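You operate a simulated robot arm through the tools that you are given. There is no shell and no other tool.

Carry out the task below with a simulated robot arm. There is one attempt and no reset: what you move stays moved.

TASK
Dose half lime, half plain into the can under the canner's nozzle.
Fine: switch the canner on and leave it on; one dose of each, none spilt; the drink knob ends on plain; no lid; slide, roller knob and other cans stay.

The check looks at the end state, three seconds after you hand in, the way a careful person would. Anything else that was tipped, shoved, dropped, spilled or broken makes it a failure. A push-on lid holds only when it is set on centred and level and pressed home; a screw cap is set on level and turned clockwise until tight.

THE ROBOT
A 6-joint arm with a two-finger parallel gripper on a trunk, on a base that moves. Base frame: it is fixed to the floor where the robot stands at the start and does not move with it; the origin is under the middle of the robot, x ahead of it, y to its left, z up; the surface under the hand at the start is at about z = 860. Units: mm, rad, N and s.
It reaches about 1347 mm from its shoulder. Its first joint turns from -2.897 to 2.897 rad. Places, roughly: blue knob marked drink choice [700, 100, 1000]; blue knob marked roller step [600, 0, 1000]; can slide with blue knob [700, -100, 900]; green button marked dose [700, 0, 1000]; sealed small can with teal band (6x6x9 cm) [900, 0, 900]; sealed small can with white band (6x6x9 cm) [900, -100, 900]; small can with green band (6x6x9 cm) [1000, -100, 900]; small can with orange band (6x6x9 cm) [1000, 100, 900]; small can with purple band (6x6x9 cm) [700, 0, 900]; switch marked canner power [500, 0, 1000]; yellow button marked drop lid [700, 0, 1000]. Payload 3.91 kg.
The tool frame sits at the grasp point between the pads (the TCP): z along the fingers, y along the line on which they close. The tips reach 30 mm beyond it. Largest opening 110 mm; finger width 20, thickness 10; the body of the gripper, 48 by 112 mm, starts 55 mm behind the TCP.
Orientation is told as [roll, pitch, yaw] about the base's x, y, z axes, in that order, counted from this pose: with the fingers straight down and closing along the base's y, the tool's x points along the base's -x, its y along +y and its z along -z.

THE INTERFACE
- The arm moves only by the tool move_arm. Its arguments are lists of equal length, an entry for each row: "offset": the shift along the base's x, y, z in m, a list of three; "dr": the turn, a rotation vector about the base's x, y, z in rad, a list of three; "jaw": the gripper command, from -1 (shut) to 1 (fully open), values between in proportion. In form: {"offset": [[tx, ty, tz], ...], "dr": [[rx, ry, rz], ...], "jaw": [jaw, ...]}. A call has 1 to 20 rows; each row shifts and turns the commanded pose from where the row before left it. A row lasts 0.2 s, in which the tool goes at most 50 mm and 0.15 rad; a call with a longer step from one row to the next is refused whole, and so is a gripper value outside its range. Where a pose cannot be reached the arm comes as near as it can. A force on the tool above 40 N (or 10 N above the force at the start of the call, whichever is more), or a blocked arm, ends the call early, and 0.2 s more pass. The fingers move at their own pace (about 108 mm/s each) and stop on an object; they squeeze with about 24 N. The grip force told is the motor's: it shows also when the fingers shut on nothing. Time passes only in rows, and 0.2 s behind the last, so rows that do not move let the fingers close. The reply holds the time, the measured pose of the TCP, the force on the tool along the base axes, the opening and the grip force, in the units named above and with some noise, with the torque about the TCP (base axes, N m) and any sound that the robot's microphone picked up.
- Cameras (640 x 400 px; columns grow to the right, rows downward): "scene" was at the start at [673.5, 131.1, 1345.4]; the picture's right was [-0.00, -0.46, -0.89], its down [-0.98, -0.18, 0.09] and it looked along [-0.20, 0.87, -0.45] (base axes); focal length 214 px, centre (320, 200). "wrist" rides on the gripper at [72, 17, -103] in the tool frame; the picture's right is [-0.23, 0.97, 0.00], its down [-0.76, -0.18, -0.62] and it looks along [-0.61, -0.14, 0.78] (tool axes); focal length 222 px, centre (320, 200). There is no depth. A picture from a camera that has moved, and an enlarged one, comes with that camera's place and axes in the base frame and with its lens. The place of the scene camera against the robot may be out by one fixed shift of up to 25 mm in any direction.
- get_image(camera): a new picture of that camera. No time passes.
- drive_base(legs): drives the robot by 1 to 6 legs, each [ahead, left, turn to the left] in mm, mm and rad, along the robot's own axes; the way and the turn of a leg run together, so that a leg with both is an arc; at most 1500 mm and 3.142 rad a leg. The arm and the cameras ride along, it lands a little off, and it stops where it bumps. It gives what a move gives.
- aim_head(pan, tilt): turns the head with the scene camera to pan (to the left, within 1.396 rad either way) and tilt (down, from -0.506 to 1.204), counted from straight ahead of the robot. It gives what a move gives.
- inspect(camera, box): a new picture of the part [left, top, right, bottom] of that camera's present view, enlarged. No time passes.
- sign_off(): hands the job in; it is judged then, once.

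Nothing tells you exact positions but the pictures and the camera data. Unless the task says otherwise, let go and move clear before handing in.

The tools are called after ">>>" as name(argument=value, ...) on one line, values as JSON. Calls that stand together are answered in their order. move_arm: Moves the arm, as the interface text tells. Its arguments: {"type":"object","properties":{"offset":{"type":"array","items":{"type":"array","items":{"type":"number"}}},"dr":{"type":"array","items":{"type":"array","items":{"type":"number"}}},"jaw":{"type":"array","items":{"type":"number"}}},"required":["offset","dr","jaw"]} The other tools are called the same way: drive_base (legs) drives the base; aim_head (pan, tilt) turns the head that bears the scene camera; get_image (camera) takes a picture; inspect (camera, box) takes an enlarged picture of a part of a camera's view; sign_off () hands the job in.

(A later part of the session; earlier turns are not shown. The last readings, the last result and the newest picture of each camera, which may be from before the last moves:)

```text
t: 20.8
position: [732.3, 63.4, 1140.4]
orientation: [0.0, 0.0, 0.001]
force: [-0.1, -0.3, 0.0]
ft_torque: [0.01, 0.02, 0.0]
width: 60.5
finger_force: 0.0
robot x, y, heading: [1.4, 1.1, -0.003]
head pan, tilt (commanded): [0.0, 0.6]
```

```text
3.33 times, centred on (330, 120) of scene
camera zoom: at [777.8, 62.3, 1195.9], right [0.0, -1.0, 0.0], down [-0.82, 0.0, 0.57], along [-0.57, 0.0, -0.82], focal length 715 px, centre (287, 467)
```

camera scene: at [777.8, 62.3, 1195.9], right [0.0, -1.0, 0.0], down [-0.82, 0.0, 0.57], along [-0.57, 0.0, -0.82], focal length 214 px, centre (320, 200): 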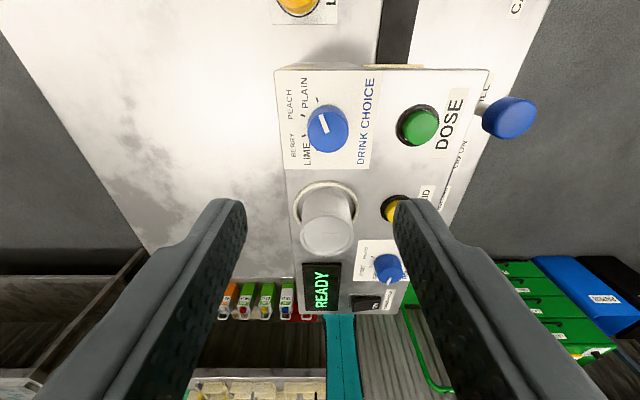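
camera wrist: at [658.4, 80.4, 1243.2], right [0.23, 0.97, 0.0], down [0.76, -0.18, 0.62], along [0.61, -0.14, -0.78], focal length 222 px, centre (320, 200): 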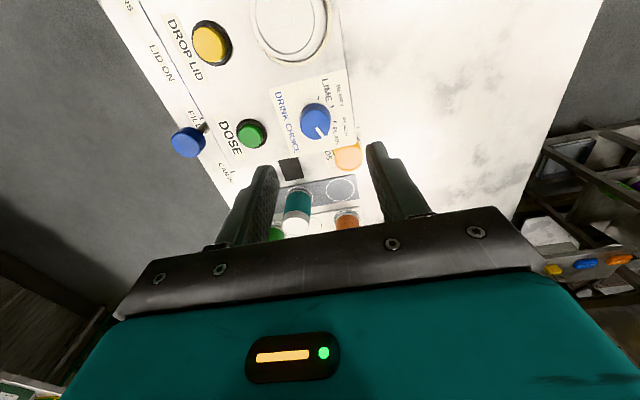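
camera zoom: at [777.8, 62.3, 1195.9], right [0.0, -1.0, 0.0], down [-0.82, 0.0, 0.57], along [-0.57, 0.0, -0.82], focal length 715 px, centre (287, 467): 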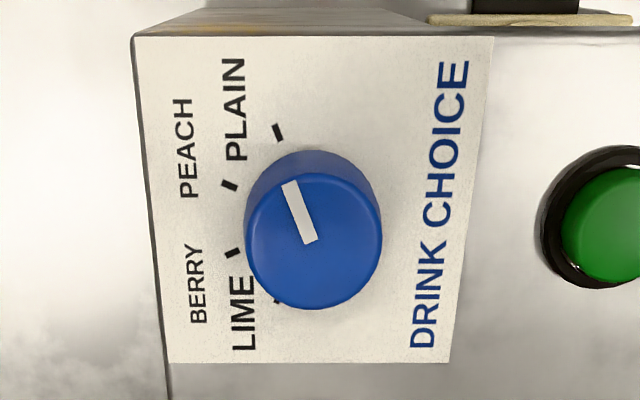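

The knob is about 31 mm across, 20 mm tall, centred near (735, 57.5). I centre the hand over it, lower a bit, and check again with the wrist camera.

>>> move_arm(offset=[[0.003, -0.006, -0.03], [0, 0, -0.03], [0, 0, 0], [0, 0, 0]], dr=[[0, 0, 0], [0, 0, 0], [0, 0, 0], [0, 0, 0]], jaw=[0.1, 0.1, 0.1, 0.1])

>>> get_image(camera="wrist")

>>> inspect(camera="wrist", box=[260, 80, 380, 180])

>>> inspect(camera="scene", box=[240, 60, 400, 200])

```text
t: 21.8
position: [735.2, 58.4, 1080.4]
orientation: [0.001, 0.001, 0.0]
force: [-0.1, 0.7, -0.8]
ft_torque: [0.0, 0.0, 0.0]
width: 60.3
finger_force: 0.0
robot x, y, heading: [-1.4, 2.4, -0.004]
head pan, tilt (commanded): [0.0, 0.6]
```

```text
taken
camera wrist: at [662.4, 74.6, 1183.5], right [0.23, 0.97, 0.0], down [0.76, -0.18, 0.62], along [0.61, -0.14, -0.78], focal length 222 px, centre (320, 200)
```

wrist: 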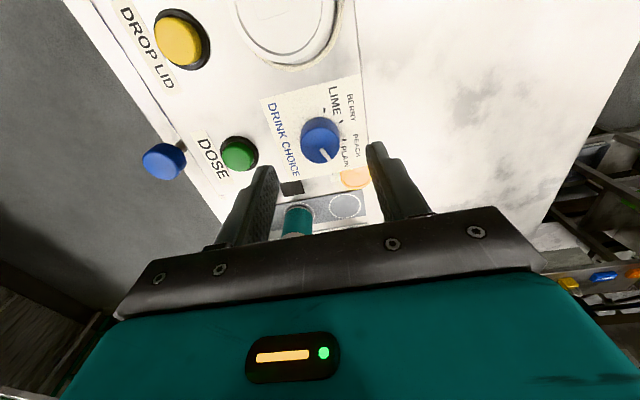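

```text
4.00 times, centred on (320, 130) of wrist
camera zoom: at [662.4, 74.6, 1183.5], right [0.23, 0.97, 0.0], down [0.76, -0.18, 0.62], along [0.61, -0.14, -0.78], focal length 888 px, centre (320, 480)
```

zoom: 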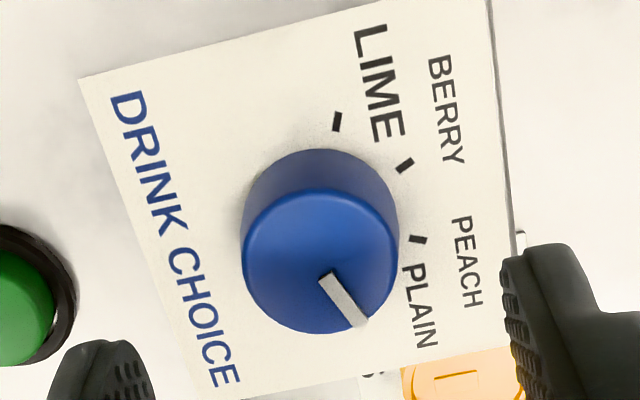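

```text
2.86 times, centred on (320, 130) of scene
camera zoom: at [781.8, 56.5, 1136.2], right [0.0, -1.0, 0.0], down [-0.82, 0.0, 0.57], along [-0.57, 0.0, -0.82], focal length 613 px, centre (320, 400)
```

zoom: 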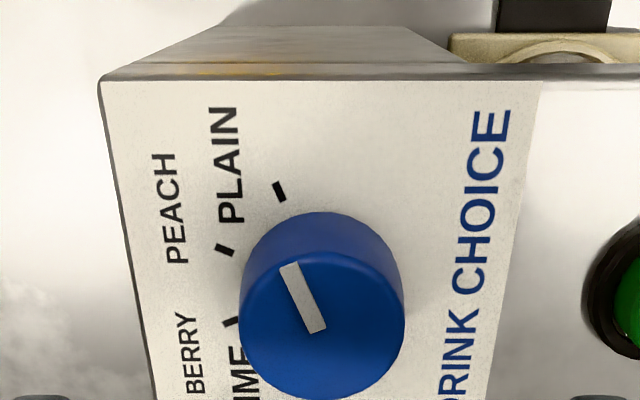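

The knob is centred under the hand within about a millimetre. I now turn the hand by -67.5° so that the coming +135° turn is spread evenly, and check the centring again from that angle.

>>> move_arm(offset=[[0, 0, 0], [0, 0, 0], [0, 0, 0], [0, 0, 0], [0, 0, 0], [0, 0, 0], [0, 0, 0], [0, 0, 0], [0, 0, 0]], dr=[[0, 0, -0.147], [0, 0, -0.147], [0, 0, -0.147], [0, 0, -0.147], [0, 0, -0.147], [0, 0, -0.147], [0, 0, -0.147], [0, 0, -0.149], [0, 0, 0]], jaw=[0.1, 0.1, 0.1, 0.1, 0.1, 0.1, 0.1, 0.1, 0.1])

>>> get_image(camera="wrist")

>>> inspect(camera="wrist", box=[260, 80, 380, 180])

>>> get_image(camera="scene")

```text
t: 23.8
position: [736.3, 58.6, 1080.3]
orientation: [0.0, -0.002, -1.181]
force: [-1.4, 0.3, 0.0]
ft_torque: [0.0, 0.03, 0.0]
width: 60.5
finger_force: 0.1
robot x, y, heading: [-2.8, 1.5, 0.0]
head pan, tilt (commanded): [0.0, 0.6]
```

```text
taken
camera wrist: at [723.0, 130.8, 1183.0], right [0.99, 0.16, 0.0], down [0.13, -0.77, 0.62], along [0.1, -0.61, -0.78], focal length 222 px, centre (320, 200)
```

wrist: 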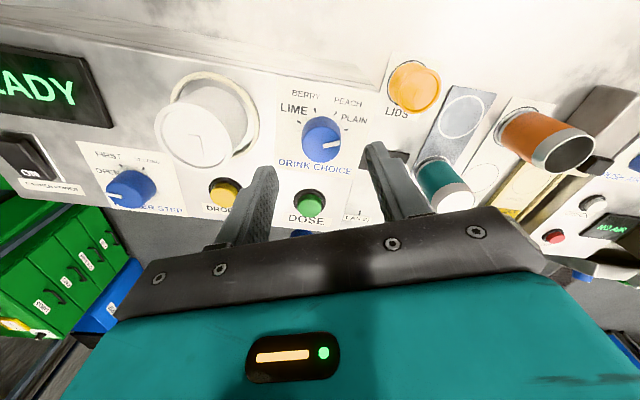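

```text
4.00 times, centred on (320, 130) of wrist
camera zoom: at [723.0, 130.8, 1183.0], right [0.99, 0.16, 0.0], down [0.13, -0.77, 0.62], along [0.1, -0.61, -0.78], focal length 888 px, centre (320, 480)
```

zoom: 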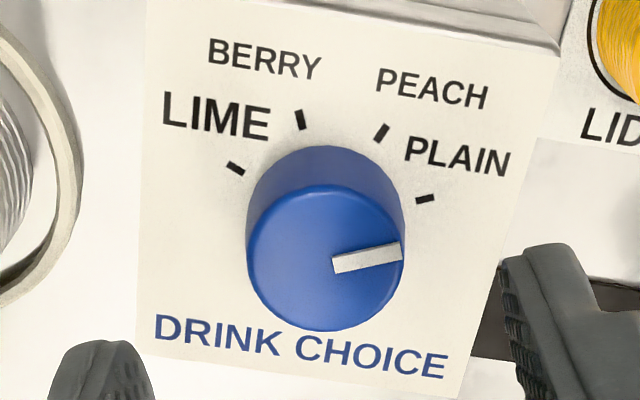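

```text
taken
camera scene: at [747.9, 5.7, 1135.7], right [-0.92, -0.38, 0.0], down [-0.31, 0.76, 0.57], along [-0.22, 0.52, -0.82], focal length 214 px, centre (320, 200)
```

scene: 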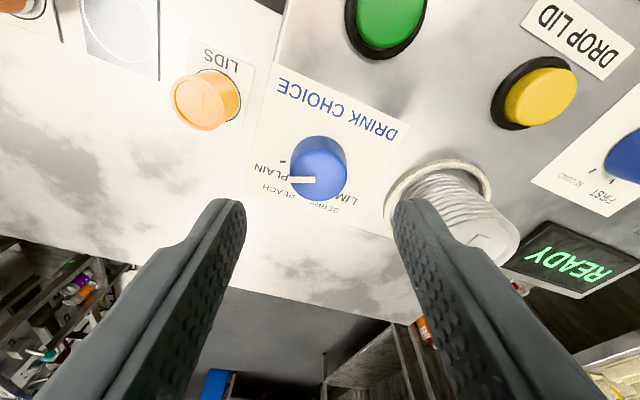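

The display is READY, and the knob is just ~1 mm off in x. I narrow the opening to about 48 mm, correct that and lower the tips to knob mid-height.

>>> move_arm(offset=[[0.001, 0, 0], [0, 0, -0.02], [0, 0, -0.015], [0, 0, -0.005], [0, 0, 0]], dr=[[0, 0, 0], [0, 0, 0], [0, 0, 0], [0, 0, 0], [0, 0, 0]], jaw=[-0.12, -0.12, -0.12, -0.12, -0.12])

>>> get_image(camera="wrist")

>>> inspect(camera="wrist", box=[240, 100, 400, 220])

>>> get_image(camera="scene")

```text
t: 25.0
position: [736.9, 58.2, 1040.6]
orientation: [-0.001, 0.001, -1.178]
force: [-0.7, -0.1, -0.4]
ft_torque: [-0.02, -0.02, 0.03]
width: 48.4
finger_force: 0.0
robot x, y, heading: [2.7, 0.7, -0.001]
head pan, tilt (commanded): [0.0, 0.6]
```

```text
taken
camera wrist: at [723.6, 130.4, 1143.1], right [0.99, 0.16, 0.0], down [0.13, -0.77, 0.62], along [0.1, -0.61, -0.78], focal length 222 px, centre (320, 200)
```

wrist: 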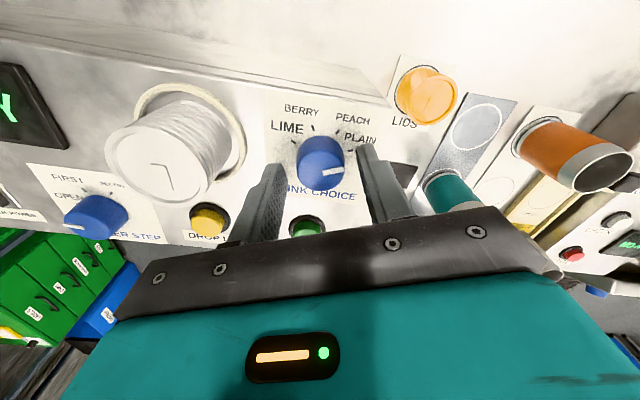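

```text
3.33 times, centred on (320, 160) of wrist
camera zoom: at [723.6, 130.4, 1143.1], right [0.99, 0.16, 0.0], down [0.13, -0.77, 0.62], along [0.1, -0.61, -0.78], focal length 740 px, centre (320, 333)
```

zoom: 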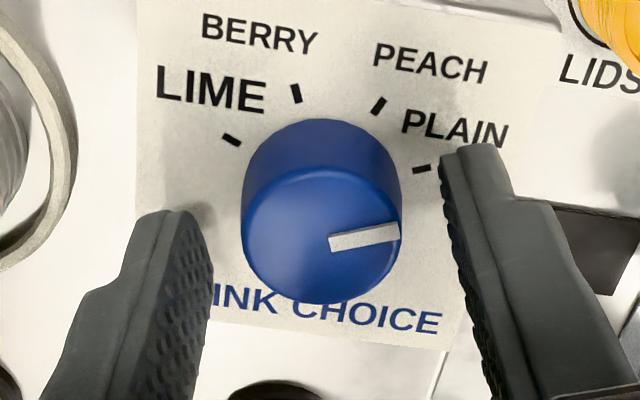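

```text
taken
camera scene: at [748.8, 5.4, 1095.8], right [-0.92, -0.38, 0.0], down [-0.31, 0.76, 0.57], along [-0.22, 0.52, -0.82], focal length 214 px, centre (320, 200)
```

scene: 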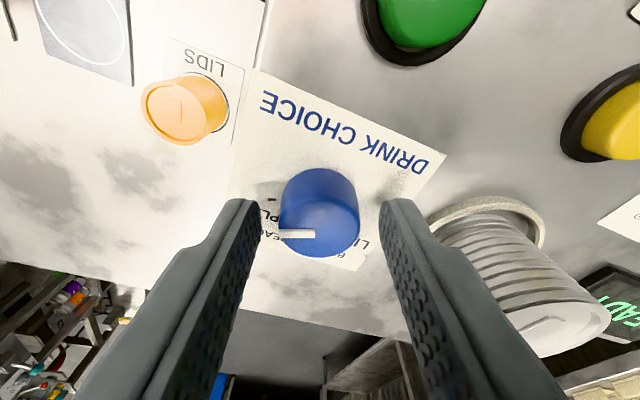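

>>> move_arm(offset=[[0, 0, -0.002], [0, 0, 0], [0, 0, 0], [0, 0, 0]], dr=[[0, 0, 0], [0, 0, 0], [0, 0, 0], [0, 0, 0]], jaw=[-0.12, -0.5, -1, -1])

>>> inspect(camera="wrist", box=[240, 100, 400, 220])

```text
t: 26.0
position: [736.7, 58.6, 1039.9]
orientation: [-0.003, 0.0, -1.176]
force: [0.1, -0.6, -0.2]
ft_torque: [-0.06, 0.02, 0.01]
width: 32.0
finger_force: 44.6
robot x, y, heading: [-0.4, -0.5, 0.0]
head pan, tilt (commanded): [0.0, 0.6]
```

```text
3.33 times, centred on (320, 160) of wrist
camera zoom: at [723.9, 130.5, 1141.0], right [0.99, 0.16, 0.0], down [0.13, -0.77, 0.62], along [0.1, -0.61, -0.78], focal length 740 px, centre (320, 333)
```

zoom: 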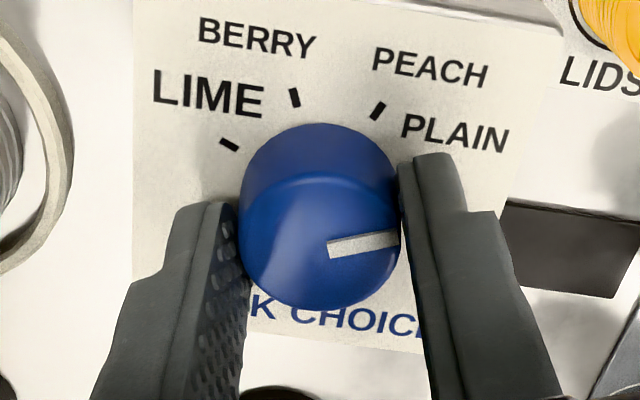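

The knob is gripped squarely (32 mm) with no side force. I turn the first 45° toward LIME (counter-clockwise from above) and check.

>>> move_arm(offset=[[0, 0, 0], [0, 0, 0], [0, 0, 0], [0, 0, 0], [0, 0, 0], [0, 0, 0], [0, 0, 0]], dr=[[0, 0, 0.131], [0, 0, 0.131], [0, 0, 0.131], [0, 0, 0.131], [0, 0, 0.131], [0, 0, 0.131], [0, 0, 0]], jaw=[-1, -1, -1, -1, -1, -1, -1])

>>> inspect(camera="wrist", box=[240, 100, 400, 220])

>>> get_image(camera="scene")

```text
t: 27.6
position: [736.3, 58.1, 1038.8]
orientation: [0.0, 0.0, -0.39]
force: [1.4, -4.3, 5.9]
ft_torque: [-0.18, 0.07, 0.01]
width: 31.9
finger_force: 45.1
robot x, y, heading: [-0.5, -0.8, 0.002]
head pan, tilt (commanded): [0.0, 0.6]
```

```text
3.33 times, centred on (320, 160) of wrist
camera zoom: at [675.4, 100.5, 1140.9], right [0.58, 0.81, 0.0], down [0.64, -0.45, 0.62], along [0.51, -0.36, -0.78], focal length 740 px, centre (320, 333)
```

zoom: 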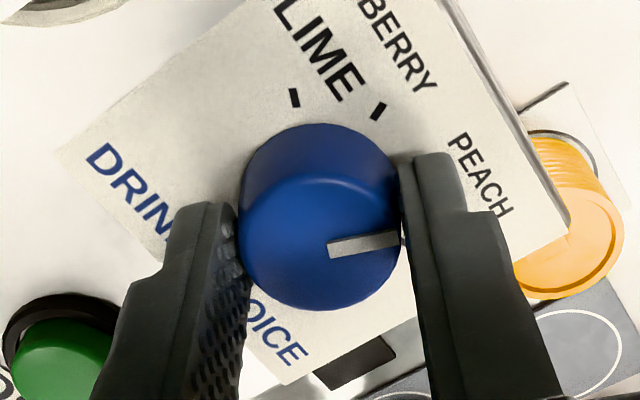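

```text
taken
camera scene: at [778.8, 35.3, 1093.7], right [-0.38, -0.92, 0.0], down [-0.76, 0.31, 0.57], along [-0.52, 0.22, -0.82], focal length 214 px, centre (320, 200)
```

scene: 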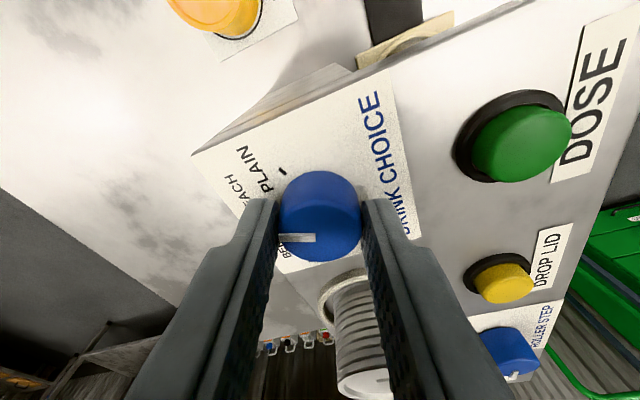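

The knob turns with the fingers. I carry on by the remaining 90° to LIME.

>>> move_arm(offset=[[0, 0, 0], [0, 0, 0], [0, 0, 0], [0, 0, 0], [0, 0, 0], [0, 0, 0], [0, 0, 0], [0, 0, 0], [0, 0, 0], [0, 0, 0], [0, 0, 0], [0, 0, 0], [0, 0, 0]], dr=[[0, 0, 0.131], [0, 0, 0.131], [0, 0, 0.131], [0, 0, 0.131], [0, 0, 0.131], [0, 0, 0.131], [0, 0, 0.131], [0, 0, 0.131], [0, 0, 0.131], [0, 0, 0.131], [0, 0, 0.131], [0, 0, 0.131], [0, 0, 0]], jaw=[-1, -1, -1, -1, -1, -1, -1, -1, -1, -1, -1, -1, -1])

>>> inspect(camera="wrist", box=[240, 100, 400, 220])

>>> get_image(camera="scene")

```text
t: 30.4
position: [737.0, 57.2, 1038.9]
orientation: [-0.001, 0.002, 1.181]
force: [3.4, -4.0, 5.4]
ft_torque: [-0.04, -0.08, -0.22]
width: 31.8
finger_force: 45.7
robot x, y, heading: [0.7, -1.5, -0.003]
head pan, tilt (commanded): [0.0, 0.6]
```

```text
3.33 times, centred on (320, 160) of wrist
camera zoom: at [692.7, -3.3, 1141.0], right [-0.81, 0.58, 0.0], down [0.45, 0.64, 0.62], along [0.36, 0.51, -0.78], focal length 740 px, centre (320, 333)
```

zoom: 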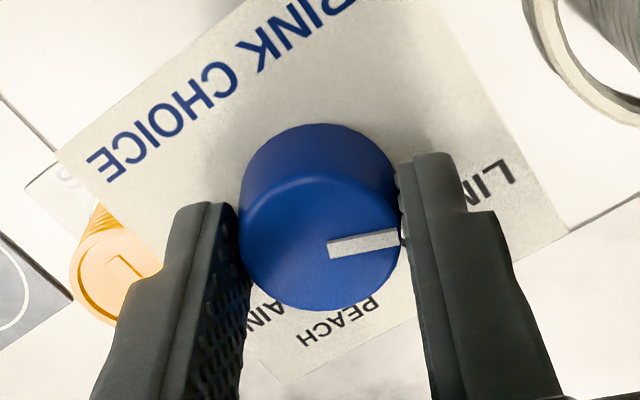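

```text
taken
camera scene: at [748.8, 107.0, 1093.6], right [0.93, -0.38, 0.0], down [-0.31, -0.76, 0.57], along [-0.21, -0.52, -0.82], focal length 214 px, centre (320, 200)
```

scene: 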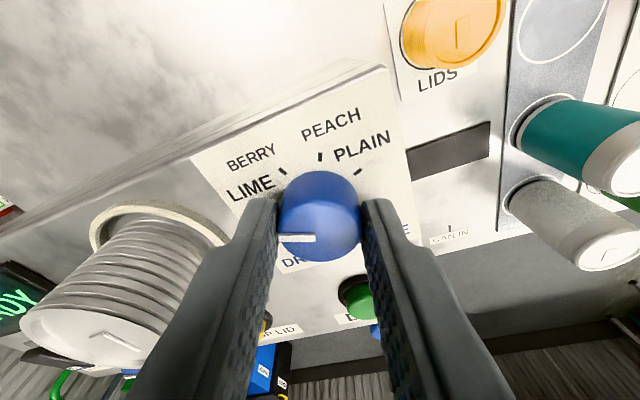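

The knob turned the whole 135° and the pointer aims at LIME. I open the fingers, rise and verify.

>>> move_arm(offset=[[0, 0, 0], [0, 0, 0], [0, 0, 0.02], [0, 0, 0.04], [0, 0, 0.04], [0, 0, 0]], dr=[[0, 0, 0], [0, 0, 0], [0, 0, 0], [0, 0, 0], [0, 0, 0], [0, 0, 0]], jaw=[-0.12, -0.12, -0.12, -0.12, -0.12, -0.12])

>>> get_image(camera="wrist")

>>> inspect(camera="wrist", box=[260, 60, 400, 180])

>>> get_image(camera="scene")

```text
t: 31.8
position: [735.9, 58.2, 1138.6]
orientation: [-0.001, 0.001, 1.181]
force: [-0.5, -0.5, 0.7]
ft_torque: [0.01, 0.05, 0.01]
width: 48.4
finger_force: 0.1
robot x, y, heading: [1.6, -0.6, 0.0]
head pan, tilt (commanded): [0.0, 0.6]
```

```text
taken
camera wrist: at [691.9, -2.8, 1240.5], right [-0.81, 0.58, 0.0], down [0.45, 0.64, 0.62], along [0.36, 0.51, -0.78], focal length 222 px, centre (320, 200)
```

wrist: 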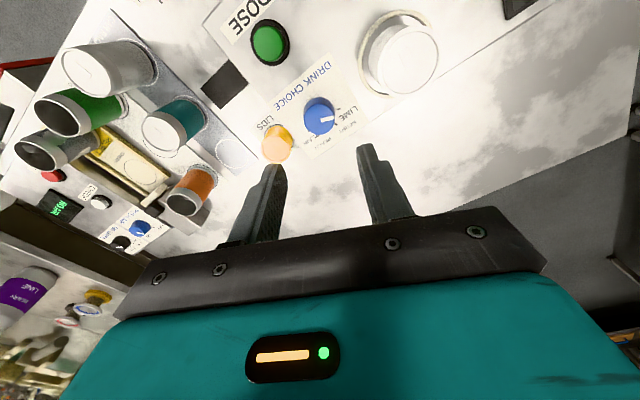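

```text
3.33 times, centred on (330, 120) of wrist
camera zoom: at [691.9, -2.8, 1240.5], right [-0.81, 0.58, 0.0], down [0.45, 0.64, 0.62], along [0.36, 0.51, -0.78], focal length 740 px, centre (287, 467)
```

zoom: 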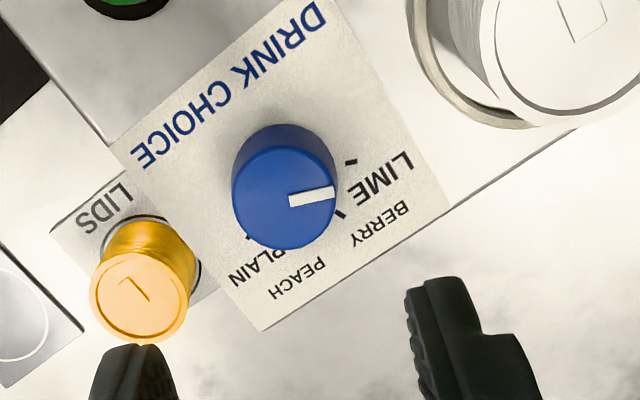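

```text
taken
camera scene: at [748.2, 107.4, 1193.2], right [0.92, -0.38, 0.0], down [-0.31, -0.76, 0.57], along [-0.21, -0.52, -0.82], focal length 214 px, centre (320, 200)
```

scene: 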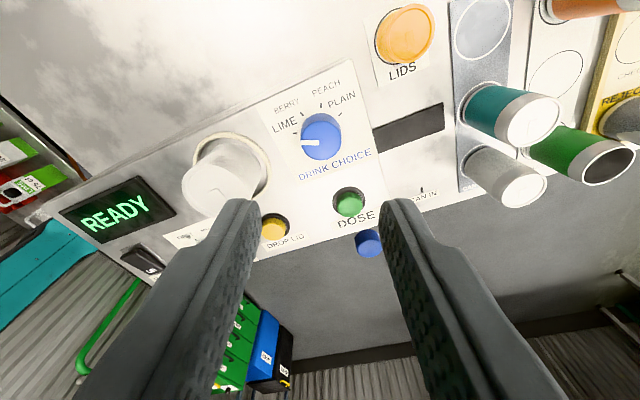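

>>> inspect(camera="scene", box=[250, 50, 390, 190])

```text
2.86 times, centred on (320, 120) of scene
camera zoom: at [748.2, 107.4, 1193.2], right [0.92, -0.38, 0.0], down [-0.31, -0.76, 0.57], along [-0.21, -0.52, -0.82], focal length 613 px, centre (320, 429)
```

zoom: 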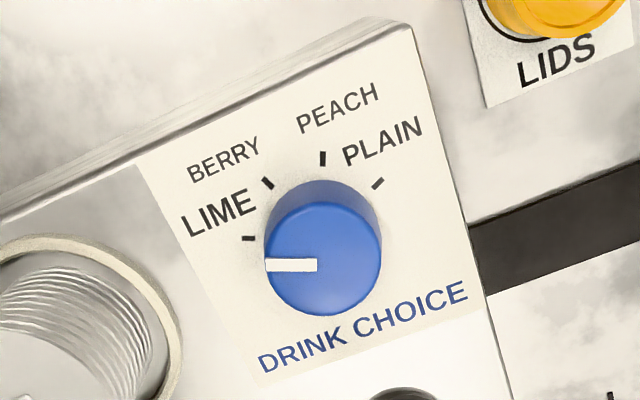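

The pointer is on LIME and the display reads READY. I shut the fingers and move back over the dose button.

>>> move_arm(offset=[[-0.001, -0.025, 0], [-0.001, -0.025, 0], [-0.001, -0.0235, 0], [0, 0, -0.04], [0, 0, -0.035], [0, 0, 0], [0, 0, 0]], dr=[[0, 0, 0], [0, 0, 0], [0, 0, 0], [0, 0, 0], [0, 0, 0], [0, 0, 0], [0, 0, 0]], jaw=[-1, -1, -1, -1, -1, -1, -1])

>>> get_image(camera="wrist")

>>> inspect(camera="wrist", box=[240, 80, 400, 220])

>>> get_image(camera="scene")

```text
t: 33.4
position: [732.9, -15.0, 1064.2]
orientation: [-0.001, -0.001, 1.181]
force: [0.0, -0.1, 0.6]
ft_torque: [0.0, -0.04, -0.01]
width: 0.0
finger_force: 24.0
robot x, y, heading: [-0.8, 1.4, -0.001]
head pan, tilt (commanded): [0.0, 0.6]
```

```text
taken
camera wrist: at [689.5, -76.3, 1166.2], right [-0.81, 0.58, 0.0], down [0.45, 0.64, 0.62], along [0.36, 0.51, -0.78], focal length 222 px, centre (320, 200)
```

wrist: 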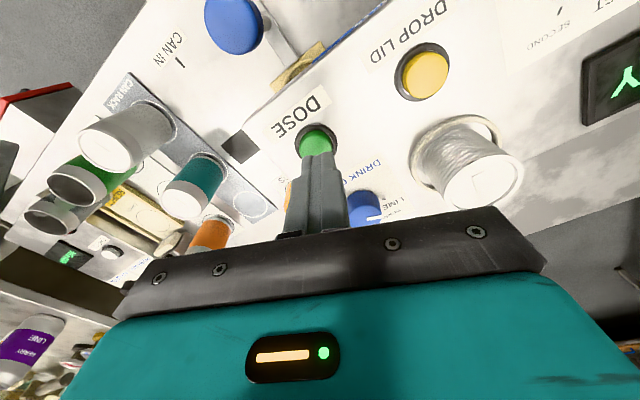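

```text
2.86 times, centred on (320, 150) of wrist
camera zoom: at [689.5, -76.3, 1166.2], right [-0.81, 0.58, 0.0], down [0.45, 0.64, 0.62], along [0.36, 0.51, -0.78], focal length 635 px, centre (320, 343)
```

zoom: 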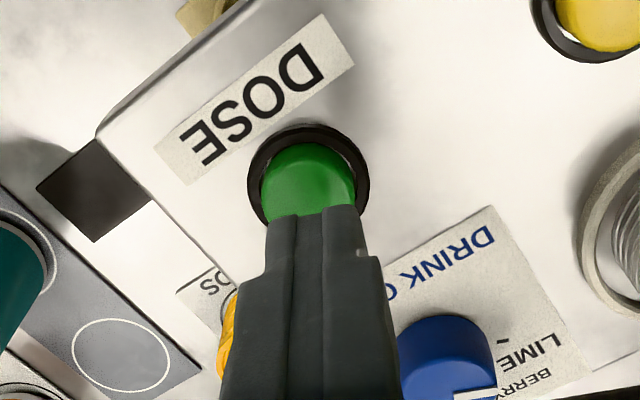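

```text
taken
camera scene: at [745.7, 33.9, 1118.8], right [0.93, -0.38, 0.0], down [-0.31, -0.76, 0.57], along [-0.21, -0.52, -0.82], focal length 214 px, centre (320, 200)
```

scene: 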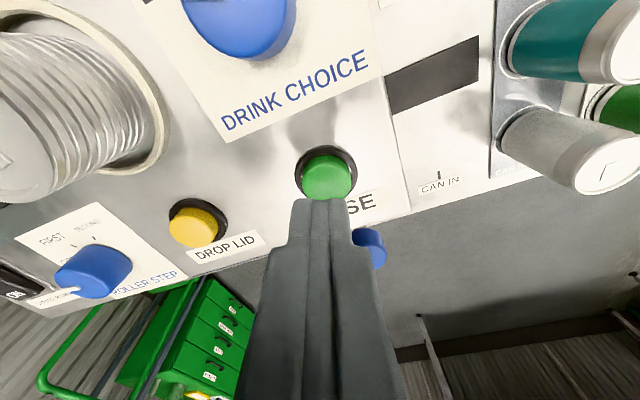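

>>> move_arm(offset=[[0.003, -0.001, -0.01], [0, 0, -0.009], [0, 0, 0]], dr=[[0, 0, 0], [0, 0, 0], [0, 0, 0]], jaw=[-1, -1, -1])

>>> inspect(camera="wrist", box=[240, 80, 400, 220])

>>> inspect(camera="scene", box=[240, 80, 440, 240])

```text
t: 34.2
position: [737.4, -16.5, 1045.3]
orientation: [-0.001, 0.0, 1.182]
force: [0.8, -0.2, -0.3]
ft_torque: [-0.04, 0.0, 0.01]
width: 0.0
finger_force: 24.2
robot x, y, heading: [-3.2, 0.3, 0.01]
head pan, tilt (commanded): [0.0, 0.6]
```

```text
2.86 times, centred on (320, 150) of wrist
camera zoom: at [692.7, -77.4, 1147.2], right [-0.81, 0.58, 0.0], down [0.45, 0.64, 0.62], along [0.36, 0.51, -0.78], focal length 635 px, centre (320, 343)
```

zoom: 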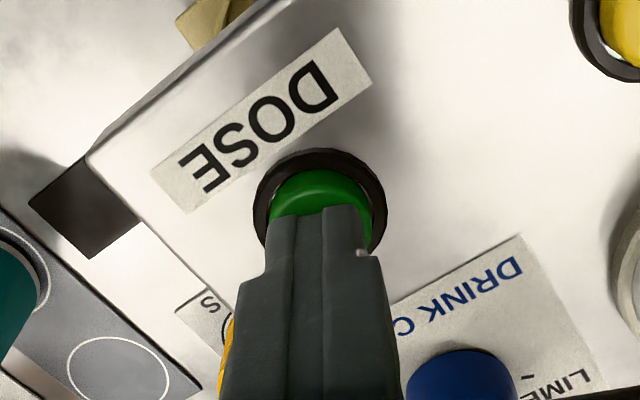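

```text
2.50 times, centred on (340, 160) of scene
camera zoom: at [748.9, 32.8, 1099.9], right [0.93, -0.38, 0.0], down [-0.31, -0.76, 0.57], along [-0.21, -0.52, -0.82], focal length 536 px, centre (270, 300)
```

zoom: 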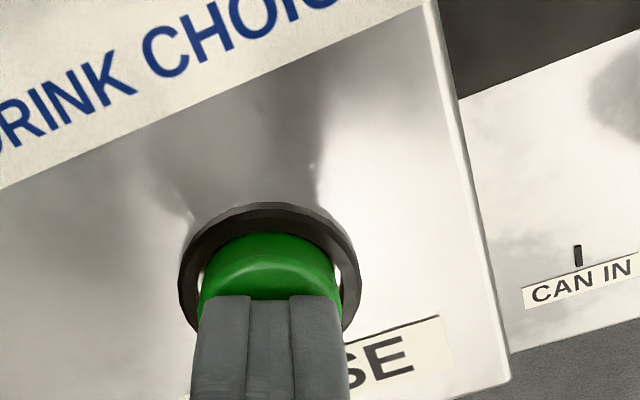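

Centred. Now the second press, in the same small steps.

>>> move_arm(offset=[[0, 0, -0.002], [0, 0, -0.002], [0, 0, 0]], dr=[[0, 0, 0], [0, 0, 0], [0, 0, 0]], jaw=[-1, -1, -1])

>>> get_image(camera="scene")

>>> get_image(camera="wrist")

```text
t: 35.0
position: [736.5, -17.2, 1040.3]
orientation: [0.0, 0.0, 1.181]
force: [0.4, -0.7, 1.6]
ft_torque: [-0.01, -0.01, -0.01]
width: 0.1
finger_force: 23.3
robot x, y, heading: [-2.1, -0.5, -0.001]
head pan, tilt (commanded): [0.0, 0.6]
heard: click
```

```text
taken
camera scene: at [748.6, 33.0, 1096.0], right [0.93, -0.38, 0.0], down [-0.31, -0.76, 0.57], along [-0.21, -0.52, -0.82], focal length 214 px, centre (320, 200)
```

scene: 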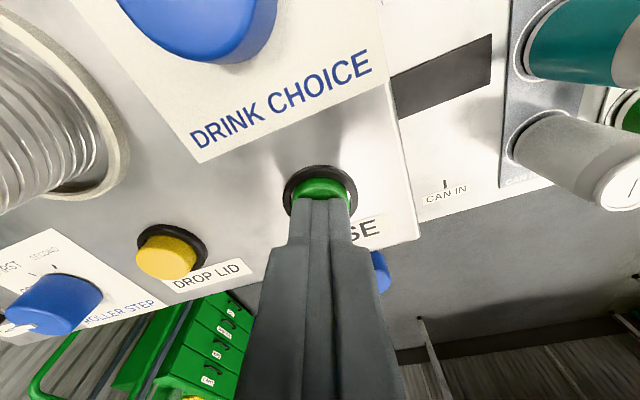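

```text
taken
camera wrist: at [692.4, -77.2, 1143.4], right [-0.81, 0.58, 0.0], down [0.45, 0.64, 0.62], along [0.36, 0.51, -0.78], focal length 222 px, centre (320, 200)
```

wrist: 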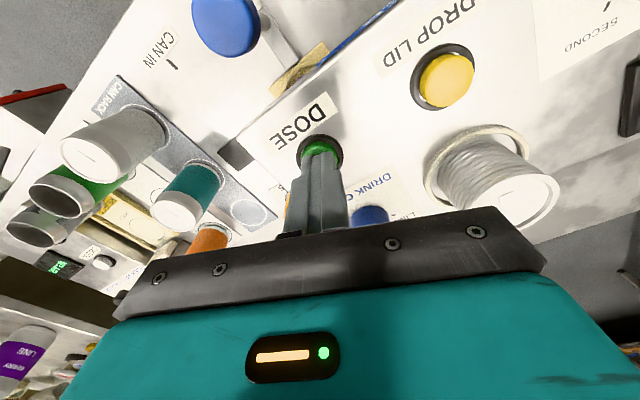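

The second click came. I lift straight up, then go above the drink knob and wait for the dose to finish.

>>> move_arm(offset=[[0, 0, 0.03], [0, 0, 0.04], [0, 0, 0.03], [0, 0.038, 0], [0, 0.037, 0], [0, 0, 0], [0, 0, 0]], dr=[[0, 0, 0], [0, 0, 0], [0, 0, 0], [0, 0, 0], [0, 0, 0], [0, 0, 0], [0, 0, 0]], jaw=[-1, -1, -1, -0.12, -0.12, -0.12, -0.12])

>>> get_image(camera="scene")

>>> inspect(camera="wrist", box=[260, 60, 400, 180])

```text
t: 36.6
position: [736.2, 58.2, 1140.4]
orientation: [0.0, 0.0, 1.181]
force: [-0.1, 0.8, -0.2]
ft_torque: [-0.01, -0.04, -0.01]
width: 48.0
finger_force: 0.1
robot x, y, heading: [1.0, -0.9, 0.0]
head pan, tilt (commanded): [0.0, 0.6]
```

```text
taken
camera scene: at [749.3, 107.6, 1194.9], right [0.92, -0.38, 0.0], down [-0.31, -0.76, 0.57], along [-0.21, -0.52, -0.82], focal length 214 px, centre (320, 200)
```

scene: 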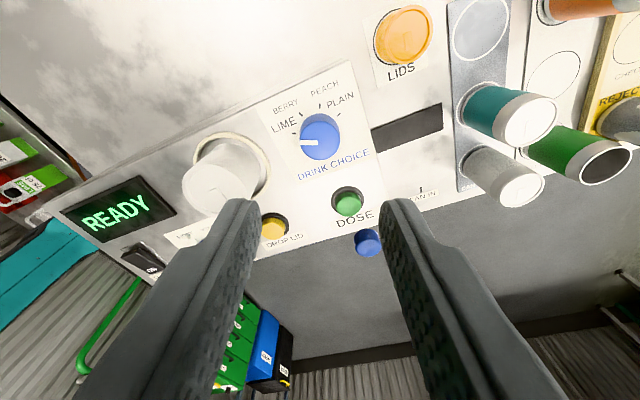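

```text
3.33 times, centred on (330, 120) of wrist
camera zoom: at [693.1, -2.6, 1242.2], right [-0.81, 0.58, 0.0], down [0.45, 0.64, 0.62], along [0.36, 0.51, -0.78], focal length 740 px, centre (287, 467)
```

zoom: 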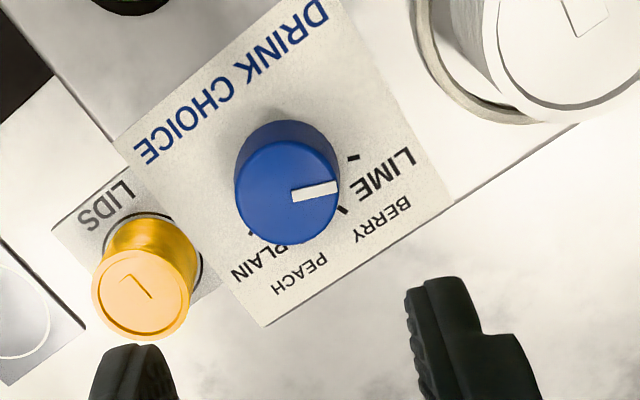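

READY again, so the lime dose is in. Now I lower onto the knob in the same stance to turn it back to PLAIN.

>>> move_arm(offset=[[0, 0, -0.045], [0, 0, -0.03], [0, 0, -0.02], [0, 0, -0.006], [0, 0, 0]], dr=[[0, 0, 0], [0, 0, 0], [0, 0, 0], [0, 0, 0], [0, 0, 0]], jaw=[-0.12, -0.12, -0.12, -0.12, -0.12])

>>> inspect(camera="wrist", box=[240, 100, 400, 220])

>>> get_image(camera="scene")

```text
t: 37.8
position: [738.6, 58.5, 1039.5]
orientation: [0.0, 0.0, 1.184]
force: [0.7, -0.1, 0.7]
ft_torque: [-0.03, 0.0, 0.02]
width: 48.3
finger_force: 0.0
robot x, y, heading: [1.5, -4.4, 0.0]
head pan, tilt (commanded): [0.0, 0.6]
```

```text
3.33 times, centred on (320, 160) of wrist
camera zoom: at [693.2, -3.0, 1141.4], right [-0.81, 0.58, 0.0], down [0.45, 0.64, 0.62], along [0.36, 0.51, -0.78], focal length 740 px, centre (320, 333)
```

zoom: 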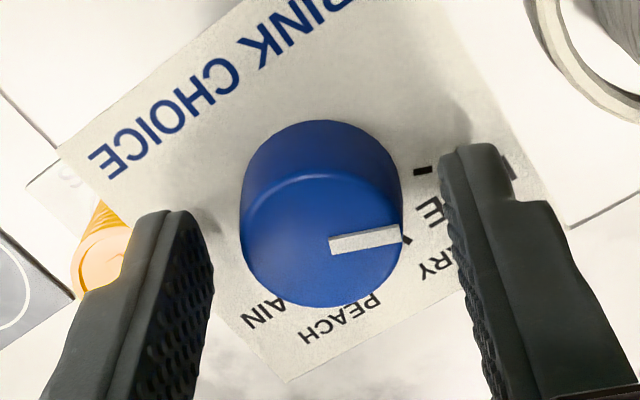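

```text
taken
camera scene: at [749.4, 107.2, 1094.0], right [0.92, -0.38, 0.0], down [-0.31, -0.76, 0.57], along [-0.21, -0.52, -0.82], focal length 214 px, centre (320, 200)
```

scene: 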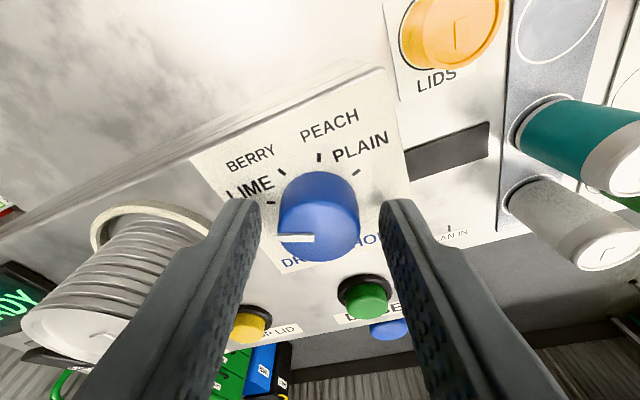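

The fingers straddle the knob evenly. I close on it.

>>> move_arm(offset=[[0, 0, 0], [0, 0, 0], [0, 0, 0]], dr=[[0, 0, 0], [0, 0, 0], [0, 0, 0]], jaw=[-0.5, -1, -1])

>>> inspect(camera="wrist", box=[240, 100, 400, 220])

```text
t: 38.6
position: [737.8, 58.5, 1039.4]
orientation: [-0.001, 0.0, 1.182]
force: [-10.2, 1.7, -5.6]
ft_torque: [0.04, 0.29, 0.0]
width: 32.1
finger_force: 44.9
robot x, y, heading: [-0.8, -1.9, -0.001]
head pan, tilt (commanded): [0.0, 0.6]
```

```text
3.33 times, centred on (320, 160) of wrist
camera zoom: at [692.9, -2.8, 1141.4], right [-0.81, 0.58, 0.0], down [0.45, 0.64, 0.62], along [0.36, 0.51, -0.78], focal length 740 px, centre (320, 333)
```

zoom: 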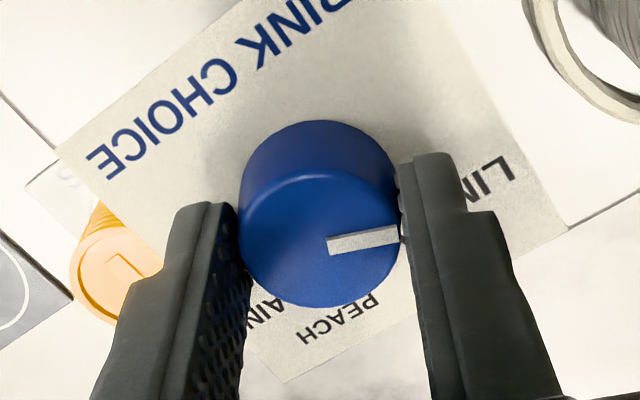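

Firm hold; there is a small sideways load (about 1 mm off), which I relieve, then turn -135° back to PLAIN.

>>> move_arm(offset=[[-0.001, 0, 0], [0, 0, 0], [0, 0, 0], [0, 0, 0], [0, 0, 0], [0, 0, 0], [0, 0, 0], [0, 0, 0], [0, 0, 0], [0, 0, 0], [0, 0, 0], [0, 0, 0], [0, 0, 0], [0, 0, 0], [0, 0, 0], [0, 0, 0], [0, 0, 0], [0, 0, 0], [0, 0, 0], [0, 0, 0]], dr=[[0, 0, 0], [0, 0, -0.131], [0, 0, -0.131], [0, 0, -0.131], [0, 0, -0.131], [0, 0, -0.131], [0, 0, -0.131], [0, 0, -0.131], [0, 0, -0.131], [0, 0, -0.131], [0, 0, -0.131], [0, 0, -0.131], [0, 0, -0.131], [0, 0, -0.131], [0, 0, -0.131], [0, 0, -0.131], [0, 0, -0.131], [0, 0, -0.131], [0, 0, -0.131], [0, 0, 0]], jaw=[-1, -1, -1, -1, -1, -1, -1, -1, -1, -1, -1, -1, -1, -1, -1, -1, -1, -1, -1, -1])

>>> inspect(camera="wrist", box=[240, 100, 400, 220])

>>> get_image(camera="scene")

```text
t: 41.0
position: [737.8, 56.7, 1039.1]
orientation: [-0.001, -0.001, -0.12]
force: [9.8, 0.0, -6.3]
ft_torque: [-0.21, -1.1, 0.0]
width: 32.2
finger_force: 45.6
robot x, y, heading: [-2.6, 2.7, 0.003]
head pan, tilt (commanded): [0.0, 0.6]
stopped in row 12: the force on the tool passed its limit at 40 N (the readings are from after the stop); the commanded pose is now the measured one
```

```text
3.33 times, centred on (320, 160) of wrist
camera zoom: at [666.3, 82.7, 1141.3], right [0.34, 0.94, 0.0], down [0.73, -0.27, 0.62], along [0.59, -0.21, -0.78], focal length 740 px, centre (320, 333)
```

zoom: 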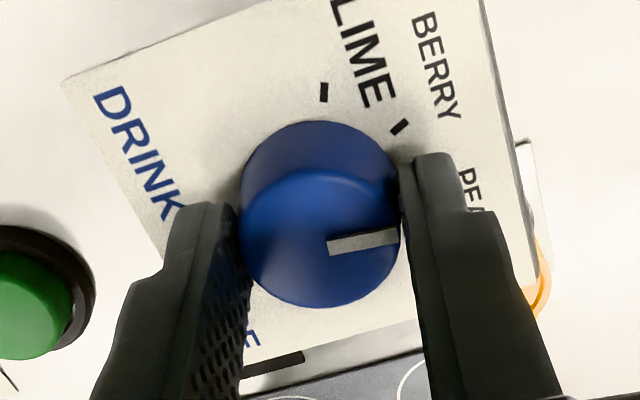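

```text
taken
camera scene: at [782.8, 49.7, 1094.2], right [-0.12, -0.99, 0.0], down [-0.82, 0.1, 0.56], along [-0.56, 0.07, -0.83], focal length 214 px, centre (320, 200)
```

scene: 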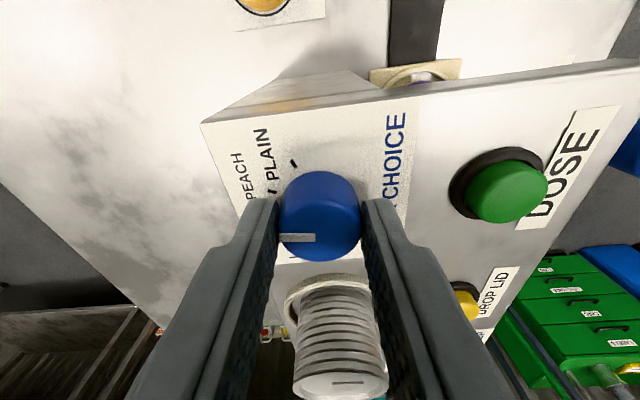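

The turn stopped part way because sideways load built up from a slight off-centre grip. I let go, see where the knob centre is relative to the hand, and re-grip.

>>> move_arm(offset=[[0, 0, 0], [0, 0, 0], [0, 0, 0]], dr=[[0, 0, 0], [0, 0, 0], [0, 0, 0]], jaw=[-0.12, -0.12, -0.12])

>>> inspect(camera="wrist", box=[240, 100, 400, 220])

>>> get_image(camera="scene")

```text
t: 41.8
position: [736.5, 57.0, 1040.3]
orientation: [0.0, 0.0, -0.118]
force: [-0.4, -0.4, -0.2]
ft_torque: [-0.01, -0.02, -0.03]
width: 48.3
finger_force: 0.1
robot x, y, heading: [3.5, 0.4, 0.0]
head pan, tilt (commanded): [0.0, 0.6]
```

```text
3.33 times, centred on (320, 160) of wrist
camera zoom: at [665.3, 83.0, 1142.1], right [0.34, 0.94, 0.0], down [0.73, -0.27, 0.62], along [0.59, -0.21, -0.78], focal length 740 px, centre (320, 333)
```

zoom: 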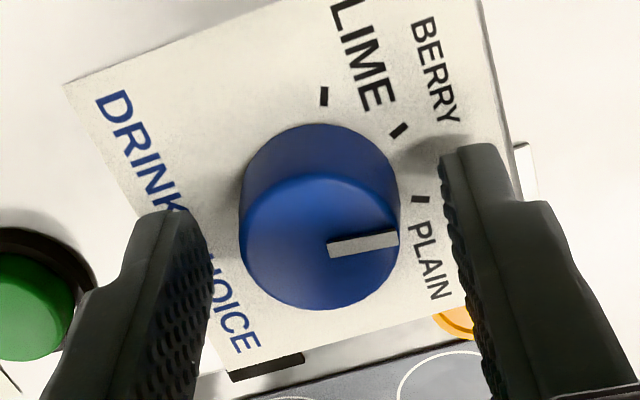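

```text
taken
camera scene: at [781.8, 50.0, 1094.9], right [-0.12, -0.99, 0.0], down [-0.82, 0.1, 0.56], along [-0.56, 0.07, -0.83], focal length 214 px, centre (320, 200)
```

scene: 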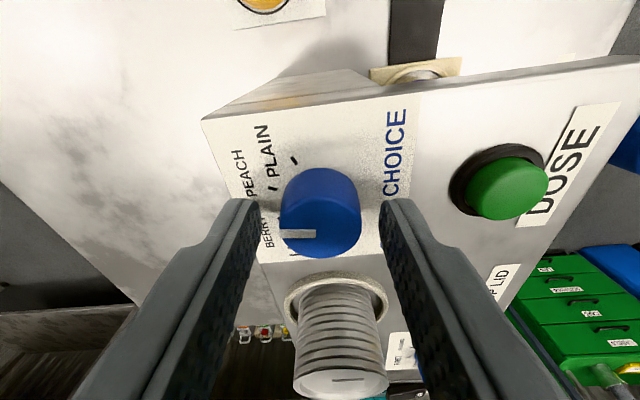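

>>> move_arm(offset=[[0.0008, -0.0002, -0.001], [0, 0, 0], [0, 0, 0], [0, 0, 0]], dr=[[0, 0, 0], [0, 0, 0], [0, 0, 0], [0, 0, 0]], jaw=[-0.12, -0.5, -1, -1])

>>> inspect(camera="wrist", box=[240, 100, 400, 220])

```text
t: 42.8
position: [736.8, 57.1, 1038.6]
orientation: [0.001, -0.001, -0.119]
force: [-0.9, -0.2, -1.4]
ft_torque: [0.02, 0.02, -0.02]
width: 31.9
finger_force: 44.8
robot x, y, heading: [-2.4, -0.6, -0.001]
head pan, tilt (commanded): [0.0, 0.6]
```

```text
3.33 times, centred on (320, 160) of wrist
camera zoom: at [666.2, 82.7, 1141.2], right [0.34, 0.94, 0.0], down [0.73, -0.27, 0.62], along [0.59, -0.21, -0.78], focal length 740 px, centre (320, 333)
```

zoom: 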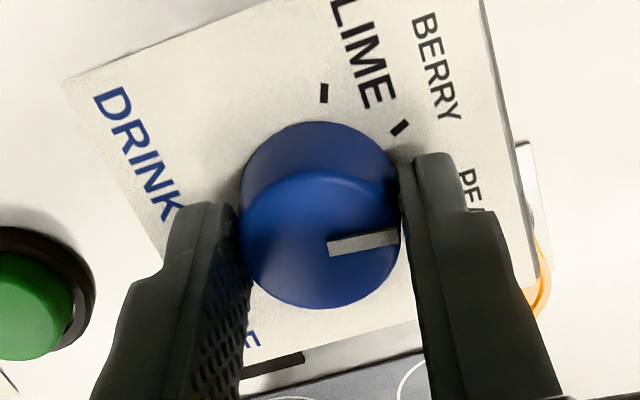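

Now gripped with no side load. I continue toward PLAIN in a shorter turn.

>>> move_arm(offset=[[0, 0, 0], [0, 0, 0], [0, 0, 0], [0, 0, 0], [0, 0, 0]], dr=[[0, 0, -0.12], [0, 0, -0.12], [0, 0, -0.12], [0, 0, -0.12], [0, 0, 0]], jaw=[-1, -1, -1, -1, -1])

>>> inspect(camera="wrist", box=[240, 100, 400, 220])

```text
t: 44.0
position: [736.4, 57.9, 1039.7]
orientation: [0.0, 0.0, -0.601]
force: [2.1, -0.6, 4.4]
ft_torque: [-0.15, -0.26, 0.01]
width: 31.7
finger_force: 44.4
robot x, y, heading: [-0.7, -1.2, 0.003]
head pan, tilt (commanded): [0.0, 0.6]
```

```text
3.33 times, centred on (320, 160) of wrist
camera zoom: at [685.8, 112.1, 1141.2], right [0.74, 0.67, 0.0], down [0.53, -0.58, 0.62], along [0.42, -0.46, -0.78], focal length 740 px, centre (320, 333)
```

zoom: 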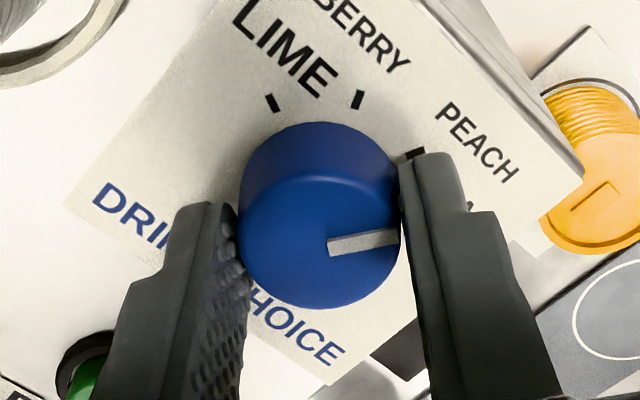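

>>> move_arm(offset=[[0, 0, 0], [0, 0, 0], [0, 0, 0], [0, 0, 0], [0, 0, 0], [0, 0, 0]], dr=[[0, 0, -0.1155], [0, 0, -0.1155], [0, 0, -0.1155], [0, 0, -0.1155], [0, 0, -0.1155], [0, 0, 0]], jaw=[-1, -1, -1, -1, -1, -1])

>>> inspect(camera="wrist", box=[240, 100, 400, 220])

```text
t: 45.4
position: [737.3, 57.2, 1039.0]
orientation: [-0.002, 0.0, -1.179]
force: [-2.6, -3.4, 3.3]
ft_torque: [-0.05, 0.07, 0.22]
width: 32.0
finger_force: 44.7
robot x, y, heading: [-0.7, -1.0, -0.002]
head pan, tilt (commanded): [0.0, 0.6]
```

```text
3.33 times, centred on (320, 160) of wrist
camera zoom: at [724.0, 130.5, 1141.2], right [0.99, 0.16, 0.0], down [0.13, -0.77, 0.62], along [0.1, -0.62, -0.78], focal length 740 px, centre (320, 333)
```

zoom: 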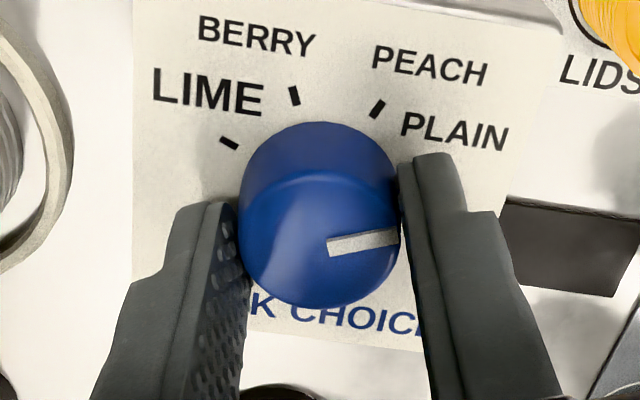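

The picture matches the starting PLAIN position. I let go, rise and verify.

>>> move_arm(offset=[[0, 0, 0], [0, 0, 0], [0, 0, 0.02], [0, 0, 0.04], [0, 0, 0.04], [0, 0, 0.04], [0, 0, 0]], dr=[[0, 0, 0], [0, 0, 0], [0, 0, 0], [0, 0, 0], [0, 0, 0], [0, 0, 0], [0, 0, 0]], jaw=[-0.12, -0.12, -0.12, -0.12, -0.12, -0.12, -0.12])

>>> get_image(camera="wrist")

>>> inspect(camera="wrist", box=[250, 60, 410, 180])

>>> get_image(camera="scene")

```text
t: 47.0
position: [737.6, 58.0, 1181.0]
orientation: [-0.001, 0.001, -1.177]
force: [-0.3, 0.4, 0.1]
ft_torque: [-0.01, 0.01, -0.02]
width: 48.4
finger_force: 0.1
robot x, y, heading: [-1.6, -1.3, -0.002]
head pan, tilt (commanded): [0.0, 0.6]
```

```text
taken
camera wrist: at [724.7, 131.5, 1281.9], right [0.99, 0.16, 0.0], down [0.13, -0.77, 0.62], along [0.1, -0.62, -0.78], focal length 222 px, centre (320, 200)
```

wrist: 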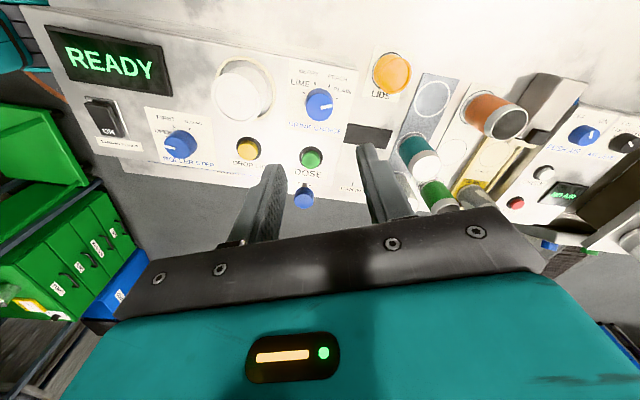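

```text
3.33 times, centred on (330, 120) of wrist
camera zoom: at [724.7, 131.5, 1281.9], right [0.99, 0.16, 0.0], down [0.13, -0.77, 0.62], along [0.1, -0.62, -0.78], focal length 740 px, centre (287, 467)
```

zoom: 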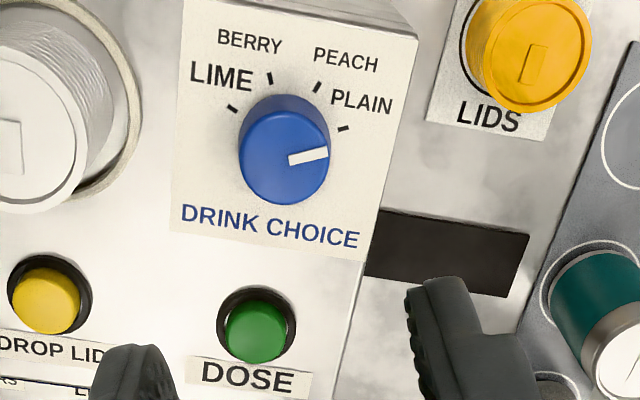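

```text
taken
camera scene: at [749.9, 6.5, 1234.7], right [-0.92, -0.38, 0.0], down [-0.32, 0.76, 0.56], along [-0.22, 0.52, -0.83], focal length 214 px, centre (320, 200)
```

scene: 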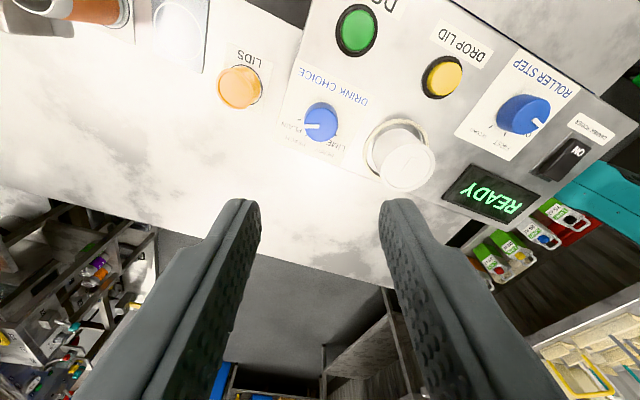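

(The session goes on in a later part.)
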